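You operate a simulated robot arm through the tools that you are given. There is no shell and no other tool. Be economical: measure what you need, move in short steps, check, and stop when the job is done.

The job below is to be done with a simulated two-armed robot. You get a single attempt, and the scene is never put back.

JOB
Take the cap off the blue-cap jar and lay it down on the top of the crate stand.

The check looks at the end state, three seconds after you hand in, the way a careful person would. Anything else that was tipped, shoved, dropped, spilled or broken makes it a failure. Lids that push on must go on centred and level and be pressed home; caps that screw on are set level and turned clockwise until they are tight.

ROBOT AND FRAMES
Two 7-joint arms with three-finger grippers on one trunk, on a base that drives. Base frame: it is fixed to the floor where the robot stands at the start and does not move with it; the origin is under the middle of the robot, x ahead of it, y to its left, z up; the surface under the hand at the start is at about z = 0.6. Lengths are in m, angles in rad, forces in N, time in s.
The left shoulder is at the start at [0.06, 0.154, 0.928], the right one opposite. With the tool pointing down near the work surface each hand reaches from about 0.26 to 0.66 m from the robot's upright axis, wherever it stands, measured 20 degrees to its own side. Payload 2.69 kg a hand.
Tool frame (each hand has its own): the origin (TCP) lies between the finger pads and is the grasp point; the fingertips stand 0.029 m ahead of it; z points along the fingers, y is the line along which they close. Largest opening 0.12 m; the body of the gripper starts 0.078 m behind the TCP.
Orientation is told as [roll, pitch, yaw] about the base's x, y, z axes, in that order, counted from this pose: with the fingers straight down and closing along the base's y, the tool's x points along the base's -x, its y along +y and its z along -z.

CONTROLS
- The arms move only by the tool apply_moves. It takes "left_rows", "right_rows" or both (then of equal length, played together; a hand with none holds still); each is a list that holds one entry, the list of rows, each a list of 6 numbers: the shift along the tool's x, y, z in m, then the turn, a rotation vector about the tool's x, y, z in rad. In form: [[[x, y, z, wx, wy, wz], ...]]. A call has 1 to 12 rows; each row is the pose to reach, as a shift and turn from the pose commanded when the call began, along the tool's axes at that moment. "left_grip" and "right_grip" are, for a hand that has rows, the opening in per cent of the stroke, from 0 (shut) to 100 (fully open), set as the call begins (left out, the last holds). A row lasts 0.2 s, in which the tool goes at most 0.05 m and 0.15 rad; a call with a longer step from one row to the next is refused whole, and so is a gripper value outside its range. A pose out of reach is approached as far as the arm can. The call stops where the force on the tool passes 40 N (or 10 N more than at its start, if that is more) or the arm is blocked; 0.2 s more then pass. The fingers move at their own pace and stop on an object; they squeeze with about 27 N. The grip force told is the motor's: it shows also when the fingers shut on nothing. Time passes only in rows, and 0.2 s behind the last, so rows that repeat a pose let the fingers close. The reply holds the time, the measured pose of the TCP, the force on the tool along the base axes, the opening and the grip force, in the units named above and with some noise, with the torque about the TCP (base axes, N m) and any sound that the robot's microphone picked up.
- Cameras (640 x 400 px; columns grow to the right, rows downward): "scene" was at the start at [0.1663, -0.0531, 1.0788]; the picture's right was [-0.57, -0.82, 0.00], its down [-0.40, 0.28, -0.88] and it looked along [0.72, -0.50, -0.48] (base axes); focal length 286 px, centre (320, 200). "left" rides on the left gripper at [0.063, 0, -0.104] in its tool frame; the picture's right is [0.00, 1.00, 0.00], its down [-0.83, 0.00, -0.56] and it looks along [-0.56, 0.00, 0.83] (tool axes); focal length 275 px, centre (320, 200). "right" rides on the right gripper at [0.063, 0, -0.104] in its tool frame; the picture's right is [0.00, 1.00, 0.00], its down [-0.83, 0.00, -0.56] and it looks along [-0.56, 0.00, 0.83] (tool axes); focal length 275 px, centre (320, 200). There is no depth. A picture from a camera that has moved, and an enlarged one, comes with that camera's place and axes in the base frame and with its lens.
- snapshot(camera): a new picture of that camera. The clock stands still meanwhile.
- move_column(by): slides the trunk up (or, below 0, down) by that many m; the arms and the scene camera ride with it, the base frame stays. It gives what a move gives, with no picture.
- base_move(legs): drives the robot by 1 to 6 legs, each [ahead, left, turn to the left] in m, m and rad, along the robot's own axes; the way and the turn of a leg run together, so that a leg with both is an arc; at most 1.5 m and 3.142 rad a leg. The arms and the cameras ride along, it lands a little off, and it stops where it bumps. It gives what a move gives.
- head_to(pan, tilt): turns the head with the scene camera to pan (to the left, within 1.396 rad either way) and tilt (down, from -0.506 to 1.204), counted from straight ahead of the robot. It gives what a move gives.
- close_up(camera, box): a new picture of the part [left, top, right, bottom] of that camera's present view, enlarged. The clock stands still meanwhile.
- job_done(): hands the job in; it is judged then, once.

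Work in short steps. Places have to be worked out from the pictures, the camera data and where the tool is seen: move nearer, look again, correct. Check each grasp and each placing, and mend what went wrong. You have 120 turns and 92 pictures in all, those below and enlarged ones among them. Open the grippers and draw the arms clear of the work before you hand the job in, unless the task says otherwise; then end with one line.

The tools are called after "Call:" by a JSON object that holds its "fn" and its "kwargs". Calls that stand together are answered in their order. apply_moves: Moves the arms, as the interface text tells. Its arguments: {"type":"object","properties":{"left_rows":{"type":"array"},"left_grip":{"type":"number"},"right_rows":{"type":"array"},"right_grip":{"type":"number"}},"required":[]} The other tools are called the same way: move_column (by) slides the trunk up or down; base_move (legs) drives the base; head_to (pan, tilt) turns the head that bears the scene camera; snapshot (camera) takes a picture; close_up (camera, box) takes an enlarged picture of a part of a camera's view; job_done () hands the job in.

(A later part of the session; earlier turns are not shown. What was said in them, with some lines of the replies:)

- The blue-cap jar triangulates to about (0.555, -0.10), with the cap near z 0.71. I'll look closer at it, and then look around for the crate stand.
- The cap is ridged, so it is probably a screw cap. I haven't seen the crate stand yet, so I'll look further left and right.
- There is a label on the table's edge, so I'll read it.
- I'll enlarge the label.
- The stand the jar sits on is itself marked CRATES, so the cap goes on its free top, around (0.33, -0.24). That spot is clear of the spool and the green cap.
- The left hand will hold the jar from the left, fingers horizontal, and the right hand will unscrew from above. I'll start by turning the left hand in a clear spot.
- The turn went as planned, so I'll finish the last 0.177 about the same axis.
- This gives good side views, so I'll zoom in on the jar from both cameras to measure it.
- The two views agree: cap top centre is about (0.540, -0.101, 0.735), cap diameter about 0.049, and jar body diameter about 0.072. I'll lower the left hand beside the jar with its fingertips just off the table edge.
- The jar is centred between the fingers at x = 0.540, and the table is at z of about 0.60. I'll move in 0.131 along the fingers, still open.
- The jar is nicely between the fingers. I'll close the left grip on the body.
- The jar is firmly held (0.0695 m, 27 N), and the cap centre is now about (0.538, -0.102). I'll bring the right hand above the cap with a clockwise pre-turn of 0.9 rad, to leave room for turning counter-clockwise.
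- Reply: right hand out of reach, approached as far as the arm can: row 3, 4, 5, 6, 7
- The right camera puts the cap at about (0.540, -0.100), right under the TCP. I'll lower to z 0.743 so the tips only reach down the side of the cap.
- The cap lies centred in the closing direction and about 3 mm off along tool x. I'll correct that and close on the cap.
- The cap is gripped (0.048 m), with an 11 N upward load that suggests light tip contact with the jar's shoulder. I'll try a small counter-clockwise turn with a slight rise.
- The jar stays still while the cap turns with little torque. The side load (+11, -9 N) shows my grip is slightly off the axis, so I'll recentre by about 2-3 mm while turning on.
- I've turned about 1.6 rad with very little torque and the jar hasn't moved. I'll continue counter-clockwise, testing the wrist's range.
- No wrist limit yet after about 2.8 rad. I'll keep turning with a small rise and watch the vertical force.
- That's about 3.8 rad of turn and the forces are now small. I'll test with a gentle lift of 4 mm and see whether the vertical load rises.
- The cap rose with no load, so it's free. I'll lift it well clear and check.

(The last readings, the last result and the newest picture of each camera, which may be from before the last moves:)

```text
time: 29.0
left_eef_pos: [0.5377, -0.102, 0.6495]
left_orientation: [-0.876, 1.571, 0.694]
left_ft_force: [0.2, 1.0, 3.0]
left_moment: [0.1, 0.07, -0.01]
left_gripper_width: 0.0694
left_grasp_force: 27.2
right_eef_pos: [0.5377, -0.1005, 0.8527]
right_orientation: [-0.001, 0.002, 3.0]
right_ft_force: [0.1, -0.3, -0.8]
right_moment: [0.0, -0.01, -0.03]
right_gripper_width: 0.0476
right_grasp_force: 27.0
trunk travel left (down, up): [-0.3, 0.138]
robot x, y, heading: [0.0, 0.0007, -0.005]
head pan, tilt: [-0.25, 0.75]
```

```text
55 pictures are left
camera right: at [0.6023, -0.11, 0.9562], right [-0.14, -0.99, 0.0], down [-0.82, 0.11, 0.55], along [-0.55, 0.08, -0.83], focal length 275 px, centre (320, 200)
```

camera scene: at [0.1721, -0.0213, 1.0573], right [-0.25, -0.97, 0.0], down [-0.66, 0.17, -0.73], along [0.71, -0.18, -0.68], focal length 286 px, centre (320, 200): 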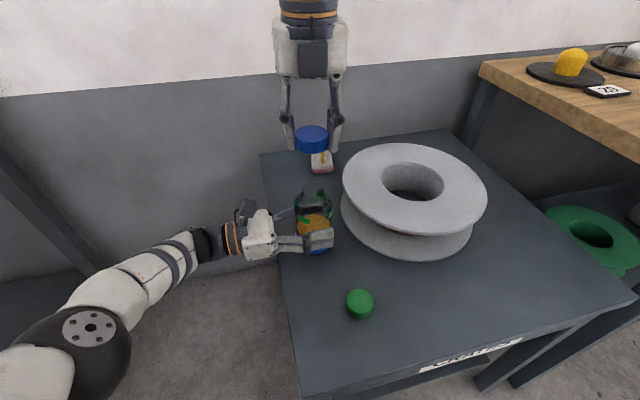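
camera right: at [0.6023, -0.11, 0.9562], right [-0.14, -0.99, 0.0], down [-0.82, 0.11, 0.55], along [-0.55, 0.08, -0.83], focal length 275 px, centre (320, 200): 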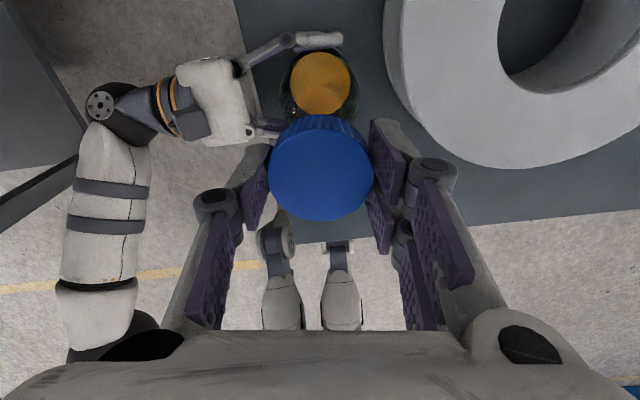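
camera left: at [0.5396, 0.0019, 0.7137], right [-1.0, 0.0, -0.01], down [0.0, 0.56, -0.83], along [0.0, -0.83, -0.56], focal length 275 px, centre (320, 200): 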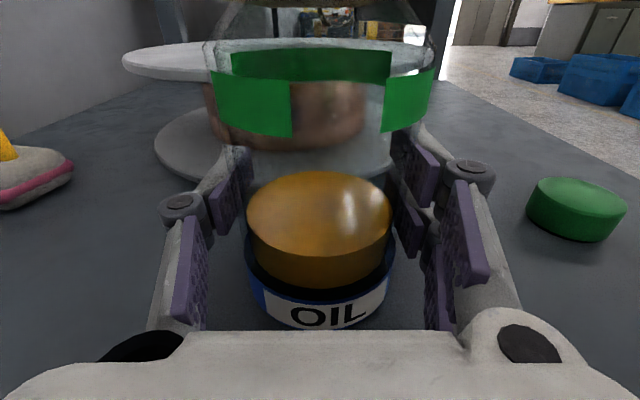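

The cap is off and the jar is intact. I'll carry the cap high to over the free spot (0.33, -0.24), unwinding the wrist on the way.

Call:
{"fn": "apply_moves", "kwargs": {"right_rows": [[[-0.0155, 0.014, 0, 0, 0, 0.14], [-0.031, 0.028, 0, 0, 0, 0.28], [-0.0466, 0.042, 0, 0, 0, 0.42], [-0.062, 0.056, 0, 0, 0, 0.56], [-0.0776, 0.07, 0, 0, 0, 0.7], [-0.093, 0.084, 0, 0, 0, 0.84], [-0.1086, 0.098, 0, 0, 0, 0.98], [-0.124, 0.112, 0, 0, 0, 1.12], [-0.1397, 0.126, 0, 0, 0, 1.26], [-0.155, 0.14, 0, 0, 0, 1.4], [-0.171, 0.154, 0, 0, 0, 1.54], [-0.1862, 0.1674, 0, 0, 0, 1.68]]]}}

Call:
{"fn": "head_to", "kwargs": {"pan": -0.7, "tilt": 0.95}}

Call:
{"fn": "snapshot", "kwargs": {"camera": "scene"}}

Call:
{"fn": "snapshot", "kwargs": {"camera": "right"}}

```text
time: 31.6
left_eef_pos: [0.5391, -0.1024, 0.6497]
left_orientation: [-0.53, 1.571, 1.039]
left_ft_force: [-0.5, -0.4, 0.0]
left_moment: [0.0, 0.05, 0.04]
left_gripper_width: 0.0692
left_grasp_force: 27.3
right_eef_pos: [0.3283, -0.2413, 0.8511]
right_orientation: [-0.001, 0.0, 1.315]
right_ft_force: [-0.1, 0.2, 0.1]
right_moment: [-0.02, -0.03, -0.01]
right_gripper_width: 0.0477
right_grasp_force: 26.6
trunk travel left (down, up): [-0.3, 0.138]
robot x, y, heading: [-0.0027, -0.0021, 0.0]
head pan, tilt: [-0.25, 0.75]
```

```text
time: 32.5
left_eef_pos: [0.5388, -0.1029, 0.6499]
left_orientation: [-0.614, 1.57, 0.961]
left_ft_force: [0.3, -0.7, -0.2]
left_moment: [-0.01, 0.0, 0.02]
left_gripper_width: 0.0695
left_grasp_force: 27.3
right_eef_pos: [0.3292, -0.2413, 0.8525]
right_orientation: [-0.001, 0.001, 1.319]
right_ft_force: [-0.9, -0.7, 0.4]
right_moment: [-0.01, -0.01, 0.03]
right_gripper_width: 0.0476
right_grasp_force: 26.5
trunk travel left (down, up): [-0.3, 0.138]
robot x, y, heading: [-0.0002, -0.0, -0.0]
head pan, tilt: [-0.7, 0.949]
```

```text
54 pictures are left
camera scene: at [0.1477, -0.0477, 1.0418], right [-0.64, -0.77, 0.0], down [-0.62, 0.52, -0.58], along [0.45, -0.37, -0.81], focal length 286 px, centre (320, 200)
```

scene: 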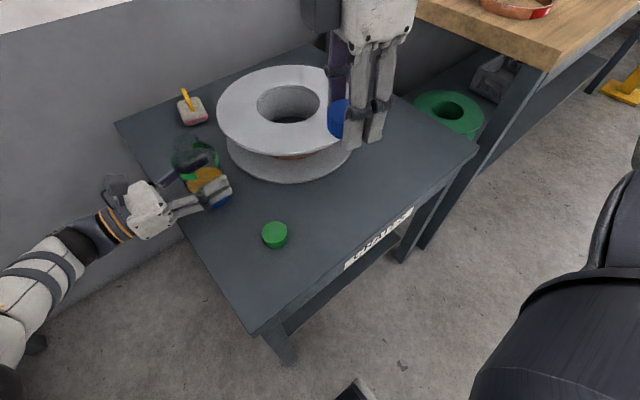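

```text
53 pictures are left
camera right: at [0.316, -0.3023, 0.9552], right [-0.97, 0.24, 0.0], down [0.2, 0.81, 0.56], along [0.14, 0.54, -0.83], focal length 275 px, centre (320, 200)
```

right: 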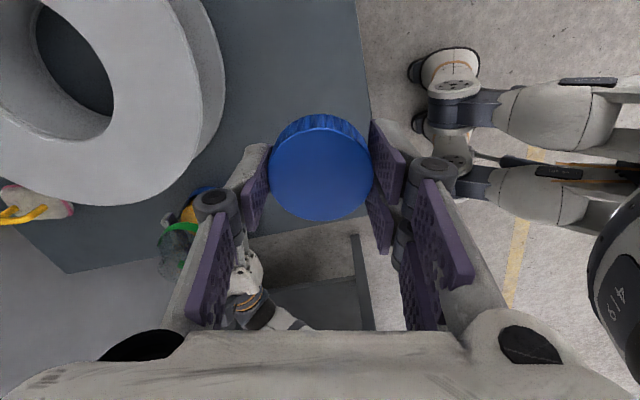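

The cap is held level and the space below is free: the table's near edge is at x of about 0.278 and the spool at about 0.437. I'll shift to x 0.34 and lower to just above the surface.

Call:
{"fn": "apply_moves", "kwargs": {"right_rows": [[[-0.0028, -0.0106, 0.04, 0, 0, 0], [-0.0028, -0.0106, 0.08, 0, 0, 0], [-0.0028, -0.0106, 0.12, 0, 0, 0], [-0.0028, -0.0106, 0.16, 0, 0, 0], [-0.0028, -0.0106, 0.19, 0, 0, 0], [-0.0028, -0.0106, 0.21, 0, 0, 0]]]}}

Call:
{"fn": "close_up", "kwargs": {"camera": "scene", "box": [240, 120, 460, 280]}}

Call:
{"fn": "snapshot", "kwargs": {"camera": "right"}}

```text
time: 33.9
left_eef_pos: [0.5391, -0.1021, 0.6494]
left_orientation: [-0.666, 1.572, 0.905]
left_ft_force: [-1.1, -0.5, -0.5]
left_moment: [0.0, 0.04, 0.01]
left_gripper_width: 0.0696
left_grasp_force: 26.5
right_eef_pos: [0.34, -0.2405, 0.6416]
right_orientation: [-0.002, 0.0, 1.321]
right_ft_force: [-1.0, 0.7, -0.3]
right_moment: [0.01, -0.01, -0.01]
right_gripper_width: 0.0477
right_grasp_force: 26.7
trunk travel left (down, up): [-0.3, 0.138]
robot x, y, heading: [0.0009, 0.0014, -0.005]
head pan, tilt: [-0.7, 0.949]
```

```text
2.50 times, centred on (350, 200) of scene
camera zoom: at [0.1477, -0.0477, 1.0418], right [-0.64, -0.76, 0.0], down [-0.62, 0.52, -0.58], along [0.45, -0.38, -0.81], focal length 714 px, centre (245, 200)
```

zoom: 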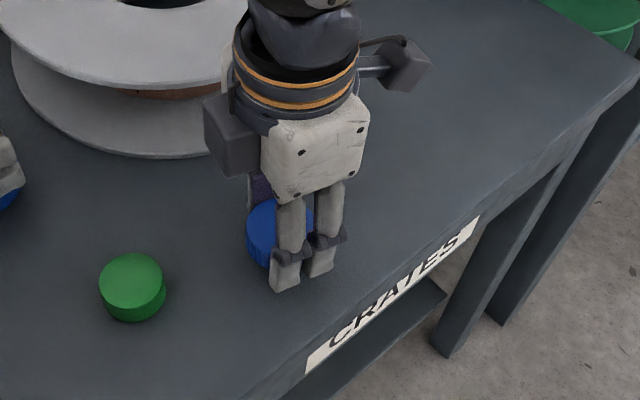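

```text
51 pictures are left
camera right: at [0.3271, -0.3027, 0.7449], right [-0.97, 0.24, 0.0], down [0.2, 0.81, 0.56], along [0.14, 0.54, -0.83], focal length 275 px, centre (320, 200)
```

right: 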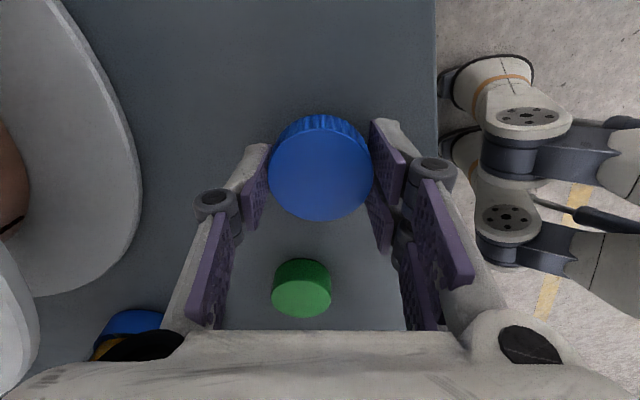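

The spot is clear. I'll creep down 2 mm at a time and watch for contact.

Call:
{"fn": "apply_moves", "kwargs": {"right_rows": [[[0, 0, 0.002, 0, 0, 0], [0, 0, 0.004, 0, 0, 0], [0, 0, 0.006, 0, 0, 0], [0, 0, 0.008, 0, 0, 0]]]}}

```text
time: 34.9
left_eef_pos: [0.5392, -0.1027, 0.6502]
left_orientation: [-0.578, 1.571, 0.993]
left_ft_force: [0.1, 0.9, 0.2]
left_moment: [0.04, 0.02, 0.0]
left_gripper_width: 0.0694
left_grasp_force: 26.7
right_eef_pos: [0.3412, -0.2394, 0.6335]
right_orientation: [-0.003, 0.002, 1.319]
right_ft_force: [0.0, -0.1, 0.5]
right_moment: [-0.01, 0.01, 0.02]
right_gripper_width: 0.0475
right_grasp_force: 26.9
trunk travel left (down, up): [-0.3, 0.138]
robot x, y, heading: [0.0008, -0.0002, 0.001]
head pan, tilt: [-0.7, 0.949]
```

There's no contact yet at 0.6335, so I'll go on in 1 mm steps.

Call:
{"fn": "apply_moves", "kwargs": {"right_rows": [[[0, 0, 0.001, 0, 0, 0], [0, 0, 0.002, 0, 0, 0]]]}}

```text
time: 35.5
left_eef_pos: [0.539, -0.1019, 0.6505]
left_orientation: [-0.607, 1.572, 0.965]
left_ft_force: [0.0, -0.4, -1.0]
left_moment: [-0.02, -0.01, -0.01]
left_gripper_width: 0.0693
left_grasp_force: 27.1
right_eef_pos: [0.3409, -0.2405, 0.6317]
right_orientation: [-0.002, 0.0, 1.319]
right_ft_force: [-0.3, -0.3, 0.1]
right_moment: [0.0, 0.0, 0.04]
right_gripper_width: 0.0476
right_grasp_force: 26.8
trunk travel left (down, up): [-0.3, 0.138]
robot x, y, heading: [0.0011, -0.0017, 0.006]
head pan, tilt: [-0.7, 0.949]
```

Call:
{"fn": "apply_moves", "kwargs": {"right_rows": [[[0, 0, 0.001, 0, 0, 0], [0, 0, 0.002, 0, 0, 0]]]}}

Call:
{"fn": "close_up", "kwargs": {"camera": "scene", "box": [300, 170, 400, 250]}}

```text
time: 36.1
left_eef_pos: [0.5391, -0.1022, 0.6493]
left_orientation: [-0.594, 1.57, 0.977]
left_ft_force: [0.2, -0.1, -0.3]
left_moment: [0.01, 0.04, 0.01]
left_gripper_width: 0.0693
left_grasp_force: 26.9
right_eef_pos: [0.3421, -0.2403, 0.6298]
right_orientation: [-0.003, -0.001, 1.319]
right_ft_force: [-0.3, 0.0, 0.6]
right_moment: [-0.01, -0.02, 0.0]
right_gripper_width: 0.0476
right_grasp_force: 27.2
trunk travel left (down, up): [-0.3, 0.138]
robot x, y, heading: [-0.0023, 0.0007, -0.002]
head pan, tilt: [-0.7, 0.949]
```

```text
5.00 times, centred on (350, 210) of scene
camera zoom: at [0.1477, -0.0477, 1.0418], right [-0.64, -0.76, 0.0], down [-0.62, 0.52, -0.58], along [0.45, -0.38, -0.81], focal length 1428 px, centre (170, 150)
```

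zoom: 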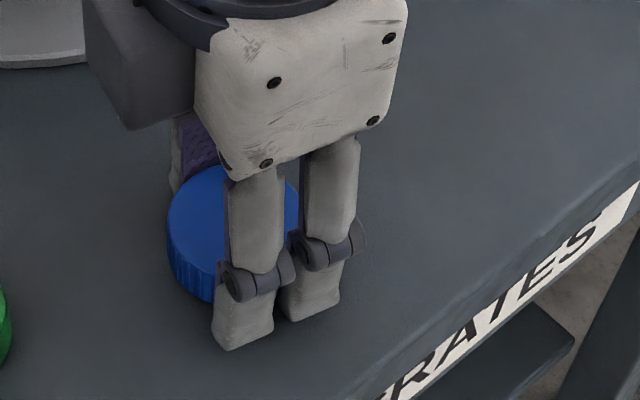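

Contact is very near, so I'll continue down with the force guard on.

Call:
{"fn": "apply_moves", "kwargs": {"right_rows": [[[0, 0, 0.0007, 0, 0, 0], [0, 0, 0.0014, 0, 0, 0], [0, 0, 0.002, 0, 0, 0]]]}}

```text
time: 36.9
left_eef_pos: [0.5381, -0.103, 0.6489]
left_orientation: [-1.052, 1.573, 0.52]
left_ft_force: [0.1, -0.1, 1.3]
left_moment: [0.01, 0.03, 0.05]
left_gripper_width: 0.0693
left_grasp_force: 27.4
right_eef_pos: [0.3417, -0.2418, 0.628]
right_orientation: [-0.002, 0.002, 1.319]
right_ft_force: [-0.5, 1.1, 3.2]
right_moment: [0.06, 0.12, -0.03]
right_gripper_width: 0.0474
right_grasp_force: 27.4
trunk travel left (down, up): [-0.3, 0.138]
robot x, y, heading: [0.0004, 0.0013, 0.001]
head pan, tilt: [-0.7, 0.949]
```

Contact shows at 3 N. I'll open part way to release the cap, then check.

Call:
{"fn": "apply_moves", "kwargs": {"right_rows": [[[0, 0, 0, 0, 0, 0], [0, 0, 0, 0, 0, 0], [0, 0, 0, 0, 0, 0]]], "right_grip": 65}}

Call:
{"fn": "snapshot", "kwargs": {"camera": "right"}}

```text
time: 37.7
left_eef_pos: [0.5391, -0.1029, 0.6491]
left_orientation: [-0.574, 1.57, 0.996]
left_ft_force: [0.0, -0.8, -1.1]
left_moment: [0.0, -0.01, -0.02]
left_gripper_width: 0.0693
left_grasp_force: 27.0
right_eef_pos: [0.341, -0.2417, 0.6276]
right_orientation: [-0.003, 0.0, 1.32]
right_ft_force: [0.5, -0.2, -0.4]
right_moment: [-0.01, -0.03, 0.02]
right_gripper_width: 0.0782
right_grasp_force: 0.0
trunk travel left (down, up): [-0.3, 0.138]
robot x, y, heading: [0.0013, -0.0006, 0.001]
head pan, tilt: [-0.7, 0.949]
```

```text
49 pictures are left
camera right: at [0.328, -0.3027, 0.7315], right [-0.97, 0.24, 0.0], down [0.2, 0.81, 0.56], along [0.14, 0.54, -0.83], focal length 275 px, centre (320, 200)
```

right: 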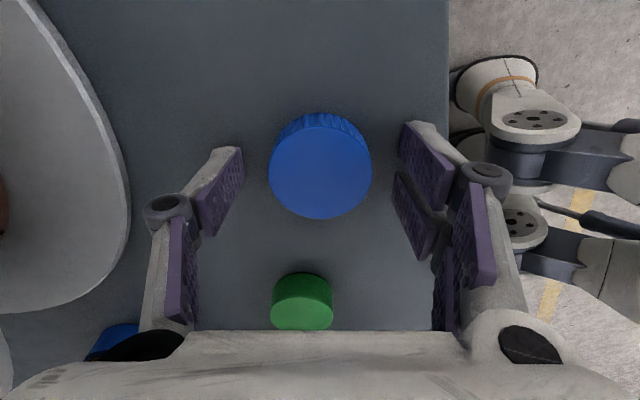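

The cap lies flat and free. I'll raise the right hand straight up, and open the left hand without moving it.

Call:
{"fn": "apply_moves", "kwargs": {"right_rows": [[[0, 0, -0.02, 0, 0, 0], [0, 0, -0.05, 0, 0, 0], [0, 0, -0.09, 0, 0, 0], [0, 0, -0.13, 0, 0, 0], [0, 0, -0.17, 0, 0, 0], [0, 0, -0.21, 0, 0, 0], [0, 0, -0.25, 0, 0, 0]]], "left_rows": [[[0, 0, 0, 0, 0, 0], [0, 0, 0, 0, 0, 0], [0, 0, 0, 0, 0, 0], [0, 0, 0, 0, 0, 0], [0, 0, 0, 0, 0, 0], [0, 0, 0, 0, 0, 0], [0, 0, 0, 0, 0, 0]]], "left_grip": 100}}

Call:
{"fn": "snapshot", "kwargs": {"camera": "left"}}

Call:
{"fn": "snapshot", "kwargs": {"camera": "scene"}}

```text
time: 39.3
left_eef_pos: [0.5392, -0.103, 0.6499]
left_orientation: [-0.992, 1.573, 0.58]
left_ft_force: [-0.8, -0.7, -0.1]
left_moment: [0.01, 0.01, -0.03]
left_gripper_width: 0.12
left_grasp_force: 0.0
right_eef_pos: [0.3402, -0.2417, 0.8763]
right_orientation: [-0.001, -0.001, 1.32]
right_ft_force: [0.1, 0.8, 0.5]
right_moment: [-0.02, 0.01, 0.01]
right_gripper_width: 0.0781
right_grasp_force: 0.1
trunk travel left (down, up): [-0.3, 0.138]
robot x, y, heading: [-0.0025, 0.0032, -0.0]
head pan, tilt: [-0.7, 0.949]
```

```text
48 pictures are left
camera left: at [0.5394, 0.0017, 0.7136], right [-1.0, 0.0, -0.01], down [0.0, 0.56, -0.83], along [0.0, -0.83, -0.56], focal length 275 px, centre (320, 200)
```

left: 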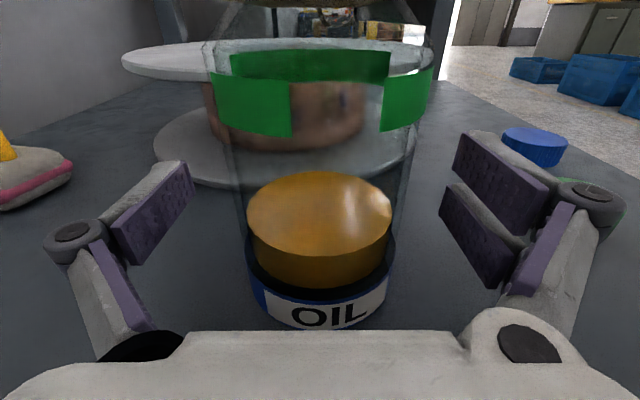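

```text
47 pictures are left
camera scene: at [0.1475, -0.0476, 1.0418], right [-0.64, -0.76, 0.0], down [-0.62, 0.52, -0.58], along [0.45, -0.38, -0.81], focal length 286 px, centre (320, 200)
```

scene: 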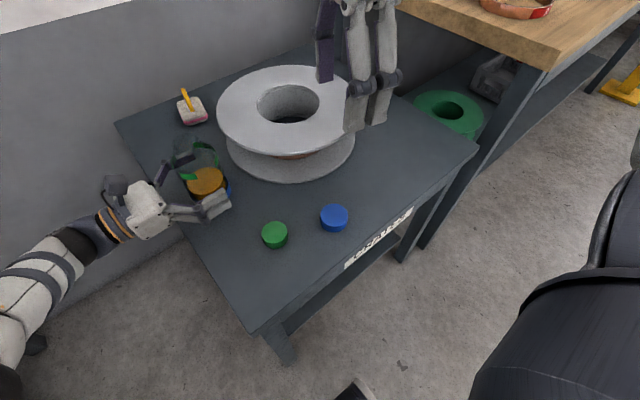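

Both objects are free and standing properly. I'll back the left hand straight out and then up, and move the right hand away from above the stand.

Call:
{"fn": "apply_moves", "kwargs": {"left_rows": [[[0, 0, -0.03, 0, 0, 0], [0, 0, -0.06, 0, 0, 0], [0, 0, -0.1, 0, 0, 0], [0, 0, -0.14, 0, 0, 0], [0.04, 0, -0.16, 0, 0, 0], [0.08, 0, -0.17, 0, 0, 0], [0.12, 0, -0.17, 0, 0, 0], [0.16, 0, -0.17, 0, 0, 0]]], "right_rows": [[[0.02, 0, 0, 0, 0, 0], [0.04, 0, 0, 0, 0, 0], [0.06, 0, 0, 0, 0, 0], [0.08, 0, 0, 0, 0, 0], [0.1, 0, 0, 0, 0, 0], [0.12, 0, 0, 0, 0, 0], [0.14, 0, 0, 0, 0, 0], [0.16, 0, 0, 0, 0, 0]]], "right_grip": 100}}

Call:
{"fn": "snapshot", "kwargs": {"camera": "scene"}}

Call:
{"fn": "close_up", "kwargs": {"camera": "scene", "box": [150, 120, 370, 260]}}

```text
time: 41.1
left_eef_pos: [0.5363, 0.0676, 0.81]
left_orientation: [0.593, 1.572, 2.162]
left_ft_force: [0.2, 0.1, 0.3]
left_moment: [0.01, -0.03, -0.01]
left_gripper_width: 0.1199
left_grasp_force: 0.0
right_eef_pos: [0.3095, -0.3874, 0.8662]
right_orientation: [-0.002, 0.001, 1.318]
right_ft_force: [0.2, 0.9, -0.1]
right_moment: [0.04, 0.0, -0.01]
right_gripper_width: 0.1198
right_grasp_force: 0.1
right hand out of reach, approached as far as the arm can: row 7, 8
trunk travel left (down, up): [-0.3, 0.138]
robot x, y, heading: [0.0, -0.0022, 0.0]
head pan, tilt: [-0.7, 0.949]
```

```text
46 pictures are left
camera scene: at [0.1474, -0.0479, 1.0418], right [-0.64, -0.76, 0.0], down [-0.62, 0.52, -0.58], along [0.45, -0.37, -0.81], focal length 286 px, centre (320, 200)
```

scene: 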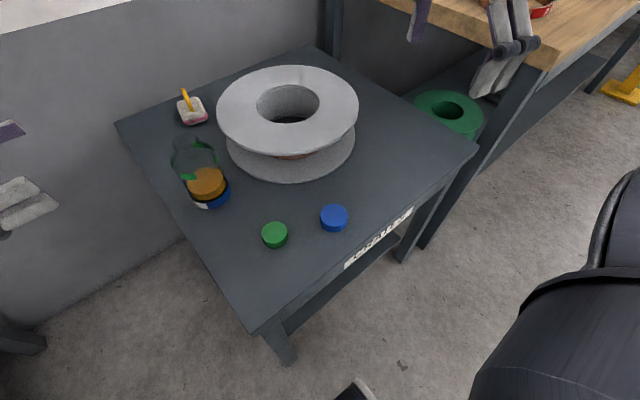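

```text
2.86 times, centred on (260, 190) of scene
camera zoom: at [0.1474, -0.0479, 1.0418], right [-0.64, -0.76, 0.0], down [-0.62, 0.52, -0.58], along [0.45, -0.37, -0.81], focal length 816 px, centre (491, 229)
```

zoom: 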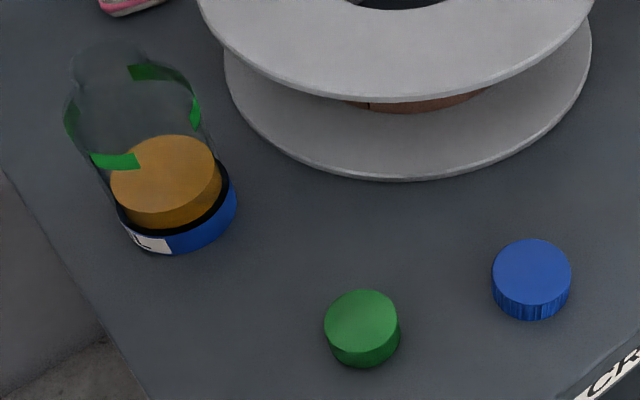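

The cap lies flat on the crate stand, the jar stands upright and open, nothing else has moved, and both hands are open and clear.

Call:
{"fn": "job_done", "kwargs": {}}

```text
The job is handed in.
```

The blue cap is off the oil jar and lying flat on top of the crate stand. The jar is still upright in its place, and nothing else was disturbed.
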